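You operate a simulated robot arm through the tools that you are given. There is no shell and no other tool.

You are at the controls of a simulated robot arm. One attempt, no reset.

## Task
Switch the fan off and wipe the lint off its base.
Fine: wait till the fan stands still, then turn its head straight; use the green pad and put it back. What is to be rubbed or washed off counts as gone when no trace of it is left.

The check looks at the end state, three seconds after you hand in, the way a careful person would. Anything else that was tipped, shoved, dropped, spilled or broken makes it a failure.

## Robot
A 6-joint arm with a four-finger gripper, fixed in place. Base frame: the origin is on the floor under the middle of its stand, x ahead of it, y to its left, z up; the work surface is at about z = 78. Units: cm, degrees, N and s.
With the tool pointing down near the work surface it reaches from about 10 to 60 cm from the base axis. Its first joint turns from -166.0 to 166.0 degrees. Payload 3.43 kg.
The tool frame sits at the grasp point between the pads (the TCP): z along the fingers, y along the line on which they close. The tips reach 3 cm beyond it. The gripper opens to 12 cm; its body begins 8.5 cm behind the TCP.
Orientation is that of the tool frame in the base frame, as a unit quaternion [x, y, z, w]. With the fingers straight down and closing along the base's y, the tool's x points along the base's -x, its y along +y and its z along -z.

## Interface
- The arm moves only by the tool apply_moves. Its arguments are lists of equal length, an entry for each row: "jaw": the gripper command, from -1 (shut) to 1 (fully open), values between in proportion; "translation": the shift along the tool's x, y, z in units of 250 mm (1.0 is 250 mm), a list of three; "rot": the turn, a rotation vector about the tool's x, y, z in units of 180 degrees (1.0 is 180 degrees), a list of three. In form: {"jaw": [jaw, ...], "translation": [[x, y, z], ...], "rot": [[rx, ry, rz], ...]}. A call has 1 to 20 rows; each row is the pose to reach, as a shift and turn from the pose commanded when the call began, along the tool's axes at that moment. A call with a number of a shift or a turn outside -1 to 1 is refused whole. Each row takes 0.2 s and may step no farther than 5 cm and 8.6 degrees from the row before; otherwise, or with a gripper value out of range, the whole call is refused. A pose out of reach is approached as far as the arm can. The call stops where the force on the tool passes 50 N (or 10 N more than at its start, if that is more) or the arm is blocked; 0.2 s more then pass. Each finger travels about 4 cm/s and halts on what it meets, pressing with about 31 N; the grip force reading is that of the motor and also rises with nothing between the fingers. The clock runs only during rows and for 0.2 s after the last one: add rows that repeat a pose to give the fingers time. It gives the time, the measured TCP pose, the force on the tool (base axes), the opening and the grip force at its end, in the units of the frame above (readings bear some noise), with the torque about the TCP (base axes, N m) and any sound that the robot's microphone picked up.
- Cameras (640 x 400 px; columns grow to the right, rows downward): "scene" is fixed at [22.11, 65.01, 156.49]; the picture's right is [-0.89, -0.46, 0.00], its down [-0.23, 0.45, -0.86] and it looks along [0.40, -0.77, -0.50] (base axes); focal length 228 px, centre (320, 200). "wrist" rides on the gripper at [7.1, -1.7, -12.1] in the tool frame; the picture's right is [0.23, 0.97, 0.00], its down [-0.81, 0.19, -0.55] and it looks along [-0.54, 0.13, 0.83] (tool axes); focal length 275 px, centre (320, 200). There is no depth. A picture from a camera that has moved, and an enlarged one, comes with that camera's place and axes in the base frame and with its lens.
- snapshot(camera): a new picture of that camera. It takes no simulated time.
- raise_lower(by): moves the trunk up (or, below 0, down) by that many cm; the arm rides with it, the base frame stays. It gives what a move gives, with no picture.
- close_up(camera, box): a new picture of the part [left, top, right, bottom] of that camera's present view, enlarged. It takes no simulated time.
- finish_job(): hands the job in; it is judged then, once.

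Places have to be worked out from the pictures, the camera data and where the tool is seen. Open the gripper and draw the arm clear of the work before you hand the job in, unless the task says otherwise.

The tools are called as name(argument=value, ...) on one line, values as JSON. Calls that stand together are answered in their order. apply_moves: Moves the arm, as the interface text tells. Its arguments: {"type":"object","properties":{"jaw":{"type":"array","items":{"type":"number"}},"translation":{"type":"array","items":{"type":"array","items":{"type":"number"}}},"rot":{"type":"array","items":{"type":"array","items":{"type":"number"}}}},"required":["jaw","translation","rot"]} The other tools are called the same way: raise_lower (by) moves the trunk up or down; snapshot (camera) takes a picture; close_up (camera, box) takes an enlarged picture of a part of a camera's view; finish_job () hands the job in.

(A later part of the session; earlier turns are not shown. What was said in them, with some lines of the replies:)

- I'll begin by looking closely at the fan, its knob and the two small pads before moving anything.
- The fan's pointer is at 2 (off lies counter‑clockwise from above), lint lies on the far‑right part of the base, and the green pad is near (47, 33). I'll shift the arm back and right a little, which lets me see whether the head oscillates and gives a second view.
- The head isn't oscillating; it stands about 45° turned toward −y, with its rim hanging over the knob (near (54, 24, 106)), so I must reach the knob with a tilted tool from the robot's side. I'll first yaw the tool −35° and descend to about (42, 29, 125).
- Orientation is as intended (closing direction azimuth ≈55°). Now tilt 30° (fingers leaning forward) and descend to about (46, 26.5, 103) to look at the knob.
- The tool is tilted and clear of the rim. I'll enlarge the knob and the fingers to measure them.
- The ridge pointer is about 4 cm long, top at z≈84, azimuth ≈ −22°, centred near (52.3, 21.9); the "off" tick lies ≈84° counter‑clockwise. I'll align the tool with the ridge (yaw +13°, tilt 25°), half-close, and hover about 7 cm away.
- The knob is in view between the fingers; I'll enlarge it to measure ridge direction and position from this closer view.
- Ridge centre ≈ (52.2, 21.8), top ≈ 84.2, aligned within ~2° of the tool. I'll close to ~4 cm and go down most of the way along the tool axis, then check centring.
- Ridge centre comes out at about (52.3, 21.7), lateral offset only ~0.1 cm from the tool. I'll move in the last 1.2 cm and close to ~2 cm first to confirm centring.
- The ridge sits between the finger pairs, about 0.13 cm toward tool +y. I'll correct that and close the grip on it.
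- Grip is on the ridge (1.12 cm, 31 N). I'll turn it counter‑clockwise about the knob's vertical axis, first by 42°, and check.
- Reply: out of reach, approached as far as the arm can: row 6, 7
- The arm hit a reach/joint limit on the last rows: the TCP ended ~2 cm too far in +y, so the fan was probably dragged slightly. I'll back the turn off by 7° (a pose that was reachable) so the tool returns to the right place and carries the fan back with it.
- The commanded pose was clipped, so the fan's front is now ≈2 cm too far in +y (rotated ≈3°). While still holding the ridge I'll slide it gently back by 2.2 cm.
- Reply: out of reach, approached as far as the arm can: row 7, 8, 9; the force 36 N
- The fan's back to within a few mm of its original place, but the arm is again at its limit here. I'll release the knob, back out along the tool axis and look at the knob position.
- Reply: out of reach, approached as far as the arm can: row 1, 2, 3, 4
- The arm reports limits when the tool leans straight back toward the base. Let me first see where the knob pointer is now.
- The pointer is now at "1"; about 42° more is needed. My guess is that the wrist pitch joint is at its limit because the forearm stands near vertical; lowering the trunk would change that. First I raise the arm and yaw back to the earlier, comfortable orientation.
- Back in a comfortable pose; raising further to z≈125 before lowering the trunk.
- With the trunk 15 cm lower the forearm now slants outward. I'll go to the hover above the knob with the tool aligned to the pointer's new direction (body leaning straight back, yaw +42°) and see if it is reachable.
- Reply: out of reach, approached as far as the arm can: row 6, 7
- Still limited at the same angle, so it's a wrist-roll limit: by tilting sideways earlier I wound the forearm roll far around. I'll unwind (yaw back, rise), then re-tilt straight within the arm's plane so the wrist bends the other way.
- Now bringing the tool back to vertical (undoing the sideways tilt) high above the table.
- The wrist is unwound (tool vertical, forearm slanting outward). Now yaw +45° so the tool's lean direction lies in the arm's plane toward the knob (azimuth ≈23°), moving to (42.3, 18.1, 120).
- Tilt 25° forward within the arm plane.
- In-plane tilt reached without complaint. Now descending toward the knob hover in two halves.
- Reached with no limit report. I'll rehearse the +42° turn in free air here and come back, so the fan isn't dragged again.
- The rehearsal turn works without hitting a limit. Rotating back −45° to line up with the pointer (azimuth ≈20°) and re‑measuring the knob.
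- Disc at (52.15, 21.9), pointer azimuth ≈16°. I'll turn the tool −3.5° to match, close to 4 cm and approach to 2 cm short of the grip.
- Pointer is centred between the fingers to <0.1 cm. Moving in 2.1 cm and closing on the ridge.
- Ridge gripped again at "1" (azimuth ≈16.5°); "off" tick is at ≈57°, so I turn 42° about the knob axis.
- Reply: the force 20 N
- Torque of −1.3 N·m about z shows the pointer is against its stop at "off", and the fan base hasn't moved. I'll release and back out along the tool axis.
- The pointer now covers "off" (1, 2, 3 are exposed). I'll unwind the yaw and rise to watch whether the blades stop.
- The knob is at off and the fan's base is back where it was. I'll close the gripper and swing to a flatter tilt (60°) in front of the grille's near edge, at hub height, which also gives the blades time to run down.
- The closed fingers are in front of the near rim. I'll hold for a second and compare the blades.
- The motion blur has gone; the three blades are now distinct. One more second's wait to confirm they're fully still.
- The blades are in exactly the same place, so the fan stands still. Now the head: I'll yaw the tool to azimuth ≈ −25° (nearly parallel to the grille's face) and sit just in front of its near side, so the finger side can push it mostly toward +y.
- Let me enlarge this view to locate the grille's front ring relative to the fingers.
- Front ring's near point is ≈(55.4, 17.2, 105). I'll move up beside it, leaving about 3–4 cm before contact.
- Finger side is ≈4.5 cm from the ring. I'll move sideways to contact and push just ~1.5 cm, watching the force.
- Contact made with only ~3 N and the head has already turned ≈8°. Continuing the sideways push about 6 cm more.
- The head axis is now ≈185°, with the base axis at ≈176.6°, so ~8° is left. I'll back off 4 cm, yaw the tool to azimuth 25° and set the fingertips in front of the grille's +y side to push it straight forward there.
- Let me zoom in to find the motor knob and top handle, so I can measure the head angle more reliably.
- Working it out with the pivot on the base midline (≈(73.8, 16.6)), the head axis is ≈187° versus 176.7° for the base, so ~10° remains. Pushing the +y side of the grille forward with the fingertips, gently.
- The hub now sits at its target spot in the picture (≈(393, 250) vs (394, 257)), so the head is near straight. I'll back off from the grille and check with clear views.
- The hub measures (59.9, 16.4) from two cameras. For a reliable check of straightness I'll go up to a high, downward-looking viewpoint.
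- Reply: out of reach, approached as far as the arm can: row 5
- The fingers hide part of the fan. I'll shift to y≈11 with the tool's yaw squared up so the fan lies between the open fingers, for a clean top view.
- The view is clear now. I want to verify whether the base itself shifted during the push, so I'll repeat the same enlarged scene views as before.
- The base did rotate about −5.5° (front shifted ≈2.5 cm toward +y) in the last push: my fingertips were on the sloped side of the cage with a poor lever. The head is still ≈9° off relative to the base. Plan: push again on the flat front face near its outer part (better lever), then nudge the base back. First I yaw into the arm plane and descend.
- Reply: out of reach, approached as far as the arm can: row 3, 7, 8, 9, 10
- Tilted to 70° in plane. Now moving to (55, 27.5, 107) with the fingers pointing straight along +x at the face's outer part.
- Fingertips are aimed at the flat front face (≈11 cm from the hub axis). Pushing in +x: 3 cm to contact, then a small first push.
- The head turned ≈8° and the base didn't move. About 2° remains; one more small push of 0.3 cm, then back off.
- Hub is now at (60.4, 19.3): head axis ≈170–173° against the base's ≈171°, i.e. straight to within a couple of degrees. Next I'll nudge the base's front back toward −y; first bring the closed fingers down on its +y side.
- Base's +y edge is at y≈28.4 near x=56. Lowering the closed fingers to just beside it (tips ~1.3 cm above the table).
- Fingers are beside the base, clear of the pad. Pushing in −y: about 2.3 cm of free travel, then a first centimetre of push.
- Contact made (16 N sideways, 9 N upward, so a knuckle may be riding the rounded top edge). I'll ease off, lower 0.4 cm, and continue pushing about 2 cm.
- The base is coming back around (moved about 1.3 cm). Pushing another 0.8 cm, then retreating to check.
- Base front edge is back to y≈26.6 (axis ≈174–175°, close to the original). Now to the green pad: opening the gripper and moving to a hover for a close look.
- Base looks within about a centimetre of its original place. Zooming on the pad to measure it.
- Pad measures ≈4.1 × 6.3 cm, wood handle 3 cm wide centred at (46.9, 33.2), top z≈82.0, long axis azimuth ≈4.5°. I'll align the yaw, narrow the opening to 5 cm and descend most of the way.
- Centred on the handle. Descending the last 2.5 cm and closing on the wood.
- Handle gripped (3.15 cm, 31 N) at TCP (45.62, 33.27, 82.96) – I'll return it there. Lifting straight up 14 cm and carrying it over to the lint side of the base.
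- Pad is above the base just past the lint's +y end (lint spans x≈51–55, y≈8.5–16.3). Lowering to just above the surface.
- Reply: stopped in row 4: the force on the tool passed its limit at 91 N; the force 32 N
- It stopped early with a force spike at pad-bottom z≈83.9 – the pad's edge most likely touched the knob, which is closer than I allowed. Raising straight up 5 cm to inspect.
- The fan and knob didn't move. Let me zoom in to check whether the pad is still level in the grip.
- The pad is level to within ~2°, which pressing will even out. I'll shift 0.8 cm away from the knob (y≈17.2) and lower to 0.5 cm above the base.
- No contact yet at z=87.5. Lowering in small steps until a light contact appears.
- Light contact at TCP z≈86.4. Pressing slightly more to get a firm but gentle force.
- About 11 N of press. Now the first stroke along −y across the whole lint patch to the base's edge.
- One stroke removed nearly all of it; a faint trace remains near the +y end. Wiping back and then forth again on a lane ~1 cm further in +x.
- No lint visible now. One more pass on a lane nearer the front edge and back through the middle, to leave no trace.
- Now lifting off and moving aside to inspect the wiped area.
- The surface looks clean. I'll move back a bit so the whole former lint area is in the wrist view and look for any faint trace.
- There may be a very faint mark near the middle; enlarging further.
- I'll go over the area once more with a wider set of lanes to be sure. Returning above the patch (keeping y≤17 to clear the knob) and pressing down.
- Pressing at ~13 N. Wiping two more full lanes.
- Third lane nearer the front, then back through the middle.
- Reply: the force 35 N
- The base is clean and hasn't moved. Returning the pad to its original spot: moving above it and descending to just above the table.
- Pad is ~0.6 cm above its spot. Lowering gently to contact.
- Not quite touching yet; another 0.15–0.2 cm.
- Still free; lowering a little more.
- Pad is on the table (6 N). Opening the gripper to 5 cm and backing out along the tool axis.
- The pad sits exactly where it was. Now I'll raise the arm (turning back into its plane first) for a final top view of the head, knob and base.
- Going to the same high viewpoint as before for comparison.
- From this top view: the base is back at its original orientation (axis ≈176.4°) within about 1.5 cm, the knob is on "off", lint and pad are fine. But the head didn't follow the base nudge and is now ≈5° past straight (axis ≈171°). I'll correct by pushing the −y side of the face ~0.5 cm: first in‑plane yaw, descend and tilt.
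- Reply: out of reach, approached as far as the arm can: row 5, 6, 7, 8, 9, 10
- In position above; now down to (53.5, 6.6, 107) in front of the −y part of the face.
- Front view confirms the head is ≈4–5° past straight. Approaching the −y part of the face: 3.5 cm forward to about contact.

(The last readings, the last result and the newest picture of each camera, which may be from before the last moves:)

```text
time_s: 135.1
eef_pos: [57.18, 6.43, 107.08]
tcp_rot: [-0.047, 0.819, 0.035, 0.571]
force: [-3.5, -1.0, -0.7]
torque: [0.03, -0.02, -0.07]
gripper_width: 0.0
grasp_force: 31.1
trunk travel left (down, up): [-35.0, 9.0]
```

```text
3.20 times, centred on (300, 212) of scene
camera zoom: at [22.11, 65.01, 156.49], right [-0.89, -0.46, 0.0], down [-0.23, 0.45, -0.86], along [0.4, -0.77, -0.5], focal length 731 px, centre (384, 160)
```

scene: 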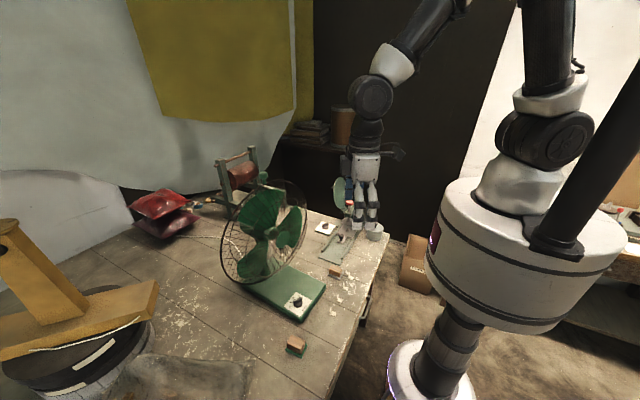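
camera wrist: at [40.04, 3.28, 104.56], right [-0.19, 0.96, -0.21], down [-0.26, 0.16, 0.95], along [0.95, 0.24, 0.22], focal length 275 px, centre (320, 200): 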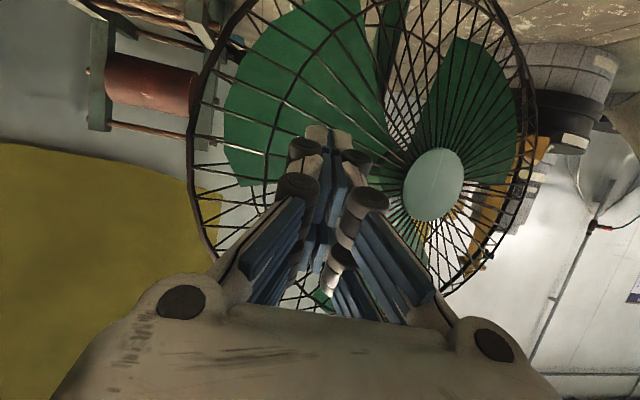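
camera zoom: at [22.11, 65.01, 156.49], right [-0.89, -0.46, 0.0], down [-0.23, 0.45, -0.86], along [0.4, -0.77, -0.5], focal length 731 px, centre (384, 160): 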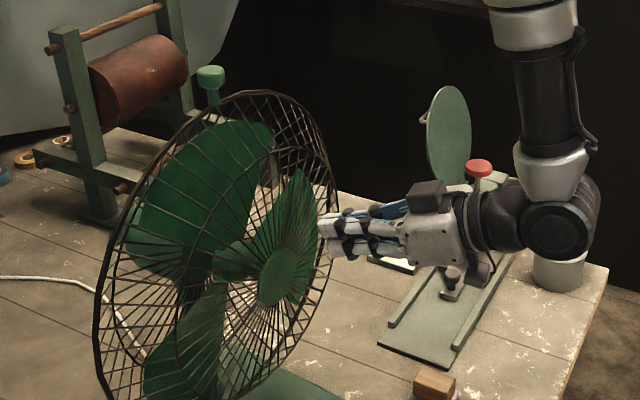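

The head turned about 7° – slightly more than wanted (≈2° beyond). Backing off and measuring.

apply_moves(jaw=[-1, -1, -1], translation=[[0.02, 0.007, -0.056], [0.055, 0.0193, -0.15], [0.055, 0.0193, -0.15]], rot=[[0, 0, 0], [0, 0, 0], [0, 0, 0]])

snapshot(camera="wrist")

close_up(camera="scene", box=[200, 150, 400, 275])

close_up(camera="scene", box=[220, 230, 380, 330])

```text
time_s: 135.9
eef_pos: [53.31, 6.41, 107.09]
tcp_rot: [-0.048, 0.818, 0.036, 0.572]
force: [-1.1, 0.1, 0.3]
torque: [-0.02, -0.01, 0.01]
gripper_width: 0.0
grasp_force: 31.2
trunk travel left (down, up): [-35.0, 9.0]
```

```text
taken
camera wrist: at [39.65, 3.14, 104.39], right [-0.19, 0.96, -0.21], down [-0.26, 0.16, 0.95], along [0.95, 0.24, 0.22], focal length 275 px, centre (320, 200)
```

wrist: 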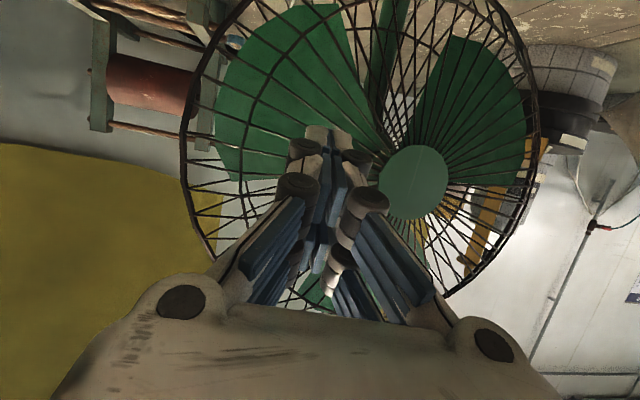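

```text
3.20 times, centred on (300, 212) of scene
camera zoom: at [22.11, 65.01, 156.49], right [-0.89, -0.46, 0.0], down [-0.23, 0.45, -0.86], along [0.4, -0.77, -0.5], focal length 731 px, centre (384, 160)
```

zoom: 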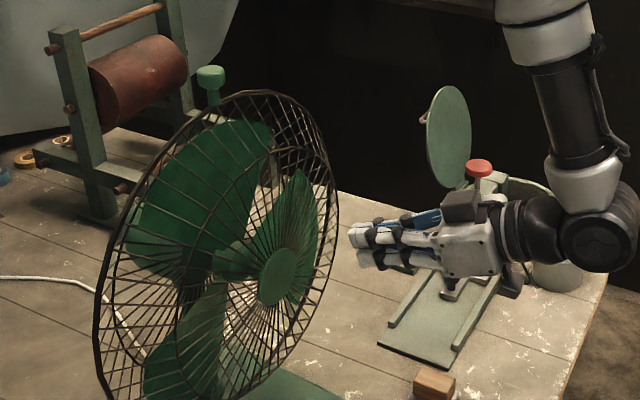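

```text
4.00 times, centred on (300, 280) of scene
camera zoom: at [22.11, 65.01, 156.49], right [-0.89, -0.46, 0.0], down [-0.23, 0.45, -0.86], along [0.4, -0.77, -0.5], focal length 914 px, centre (400, -120)
```

zoom: 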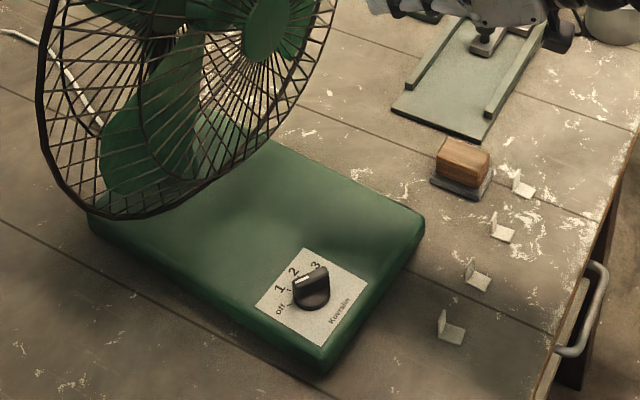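

The base hasn't moved and the hub is now at (60.3, 16.0): head axis ≈178° vs base ≈176.4°, i.e. straight within about 2°. Retreating and opening the gripper, then a last top-view check.

apply_moves(jaw=[-1, -1, -1, -1, -1], translation=[[-0.0945, 0.002, -0.12], [-0.189, 0.0045, -0.24], [-0.2835, 0.007, -0.36], [-0.378, 0.009, -0.48], [-0.378, 0.009, -0.48]], rot=[[0, 0, 0], [0, 0, 0], [0, 0, 0], [0, 0, 0], [0, 0, 0]])

apply_moves(jaw=[-1, -0.5, 0, 0.5, 1, 1, 1, 1, 1, 1], translation=[[-0.041, 0.003, -0.043], [-0.082, 0.007, -0.086], [-0.123, 0.01, -0.129], [-0.164, 0.013, -0.172], [-0.206, 0.017, -0.216], [-0.247, 0.02, -0.259], [-0.288, 0.023, -0.302], [-0.329, 0.027, -0.345], [-0.37, 0.03, -0.388], [-0.37, 0.03, -0.388]], rot=[[0, 0.0432, 0], [0, 0.0864, 0], [0, 0.1296, 0], [0, 0.1728, 0], [0, 0.216, 0], [0, 0.2592, 0], [0, 0.3024, 0], [0, 0.3456, 0], [0, 0.3885, 0], [0, 0.3885, 0]])

snapshot(camera="wrist")

snapshot(camera="scene")

```text
time_s: 137.1
eef_pos: [46.61, 6.11, 118.47]
tcp_rot: [-0.047, 0.818, 0.035, 0.572]
force: [-0.5, -0.7, 0.3]
torque: [0.01, 0.01, 0.01]
gripper_width: 0.0
grasp_force: 31.2
out of reach, approached as far as the arm can: row 4, 5
trunk travel left (down, up): [-35.0, 9.0]
```

```text
time_s: 139.3
eef_pos: [40.39, 5.98, 130.54]
tcp_rot: [-0.06, 0.998, 0.002, -0.001]
force: [0.5, 0.2, 0.4]
torque: [0.0, 0.0, -0.01]
gripper_width: 11.99
grasp_force: 0.0
out of reach, approached as far as the arm can: row 1, 2, 3, 4, 6
trunk travel left (down, up): [-35.0, 9.0]
```

```text
taken
camera wrist: at [33.39, 3.44, 142.59], right [-0.34, 0.94, 0.0], down [0.78, 0.28, 0.55], along [0.52, 0.19, -0.83], focal length 275 px, centre (320, 200)
```

wrist: 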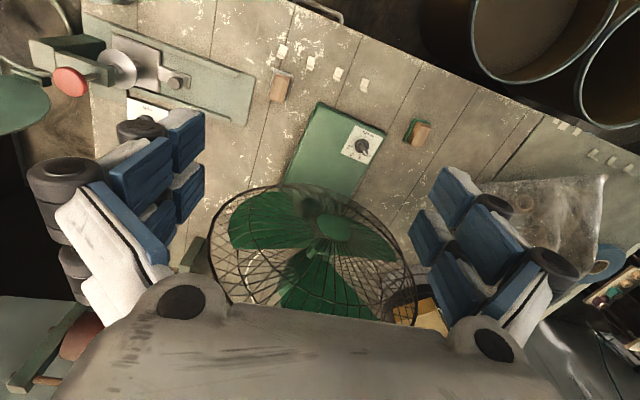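

```text
taken
```

scene: 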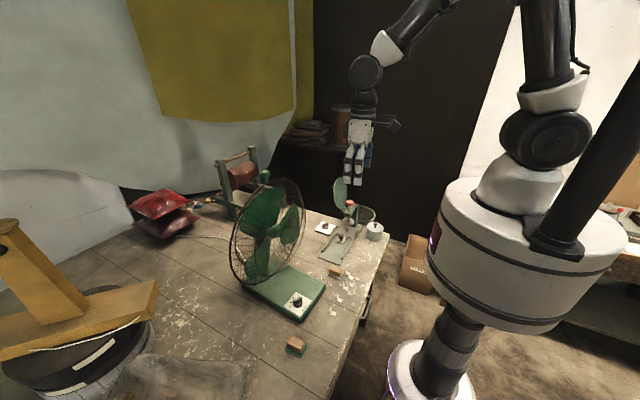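

Same high viewpoint as before for the final comparison.

apply_moves(jaw=[1, 1, 1, 1], translation=[[0.037, 0.069, -0.153], [0.075, 0.138, -0.307], [0.112, 0.207, -0.46], [0.112, 0.207, -0.46]], rot=[[0, 0, 0.013], [0, 0, 0.026], [0, 0, 0.038], [0, 0, 0.038]])

close_up(camera="wrist", box=[210, 160, 410, 330])

close_up(camera="wrist", box=[200, 50, 440, 260])

close_up(camera="wrist", box=[250, 80, 410, 180])

```text
time_s: 140.3
eef_pos: [37.24, 10.79, 142.11]
tcp_rot: [0.001, 1.0, 0.002, -0.001]
force: [1.2, 0.1, -0.1]
torque: [0.02, 0.09, -0.01]
gripper_width: 11.97
grasp_force: 0.0
trunk travel left (down, up): [-35.0, 9.0]
```

```text
2.35 times, centred on (310, 245) of wrist
camera zoom: at [29.92, 9.02, 154.18], right [-0.23, 0.97, 0.0], down [0.81, 0.19, 0.55], along [0.54, 0.13, -0.83], focal length 648 px, centre (344, 94)
```

zoom: 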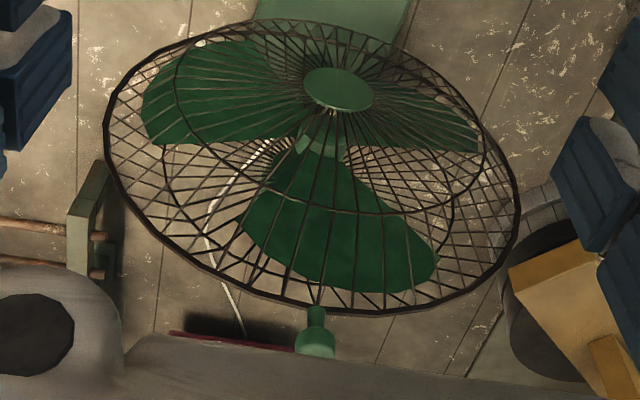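

```text
1.90 times, centred on (320, 155) of wrist
camera zoom: at [29.92, 9.02, 154.18], right [-0.23, 0.97, 0.0], down [0.81, 0.19, 0.55], along [0.54, 0.13, -0.83], focal length 524 px, centre (320, 286)
```

zoom: 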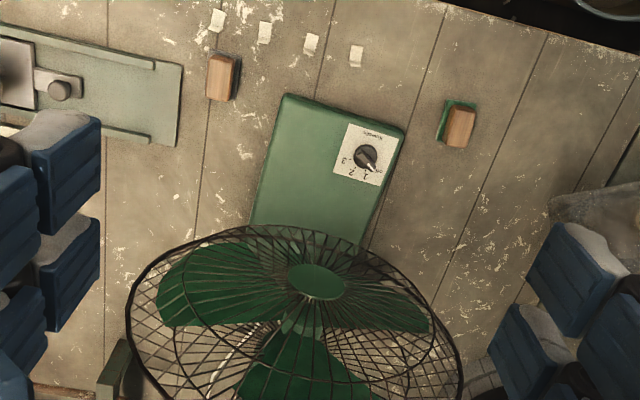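

```text
4.00 times, centred on (330, 130) of wrist
camera zoom: at [29.92, 9.02, 154.18], right [-0.23, 0.97, 0.0], down [0.81, 0.19, 0.55], along [0.54, 0.13, -0.83], focal length 1101 px, centre (280, 480)
```

zoom: 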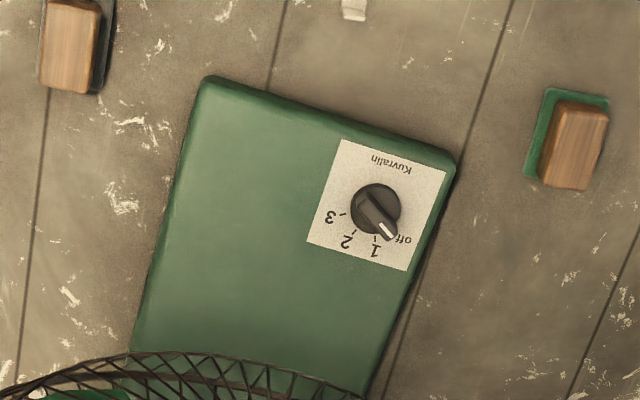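

Everything checks out: knob on "off", blades still, head straight within ~1–2° of the base axis, base clean, green pad back in its place, other items untouched, and the arm is clear with the gripper open. Handing in.

finish_job()

```text
The job is handed in.
```

I've handed the job in. The fan is off and its base is wiped clean. The base ended up about 1.5 cm from where it started, because I knocked it during the job.

- **Switch:** the knob is against its stop at "off". The blades had stopped completely before I touched the head.
- **Head:** it is straight to within about 2° of the base axis, as measured from the pictures. It took several pushes, and I overshot and corrected it once.
- **Base position:** I dragged the base when an arm joint hit its limit while turning the knob. I turned it again while pushing the head. I pushed it back close to its original angle, but I didn't correct the last 1.5 cm because another push could have turned the head again.
- **Lint:** I made several passes with the green pad, including a wider second round. The final close-ups show no trace.
- **Green pad:** it is back on its original spot. While I was lowering it to wipe, it bumped the knob with a brief 91 N force. The fan and knob didn't move, and the knob still read "off" afterwards.
- **Everything else:** in the last pictures the grey pad and the small white hooks were where they started. The arm is raised clear with the gripper open.
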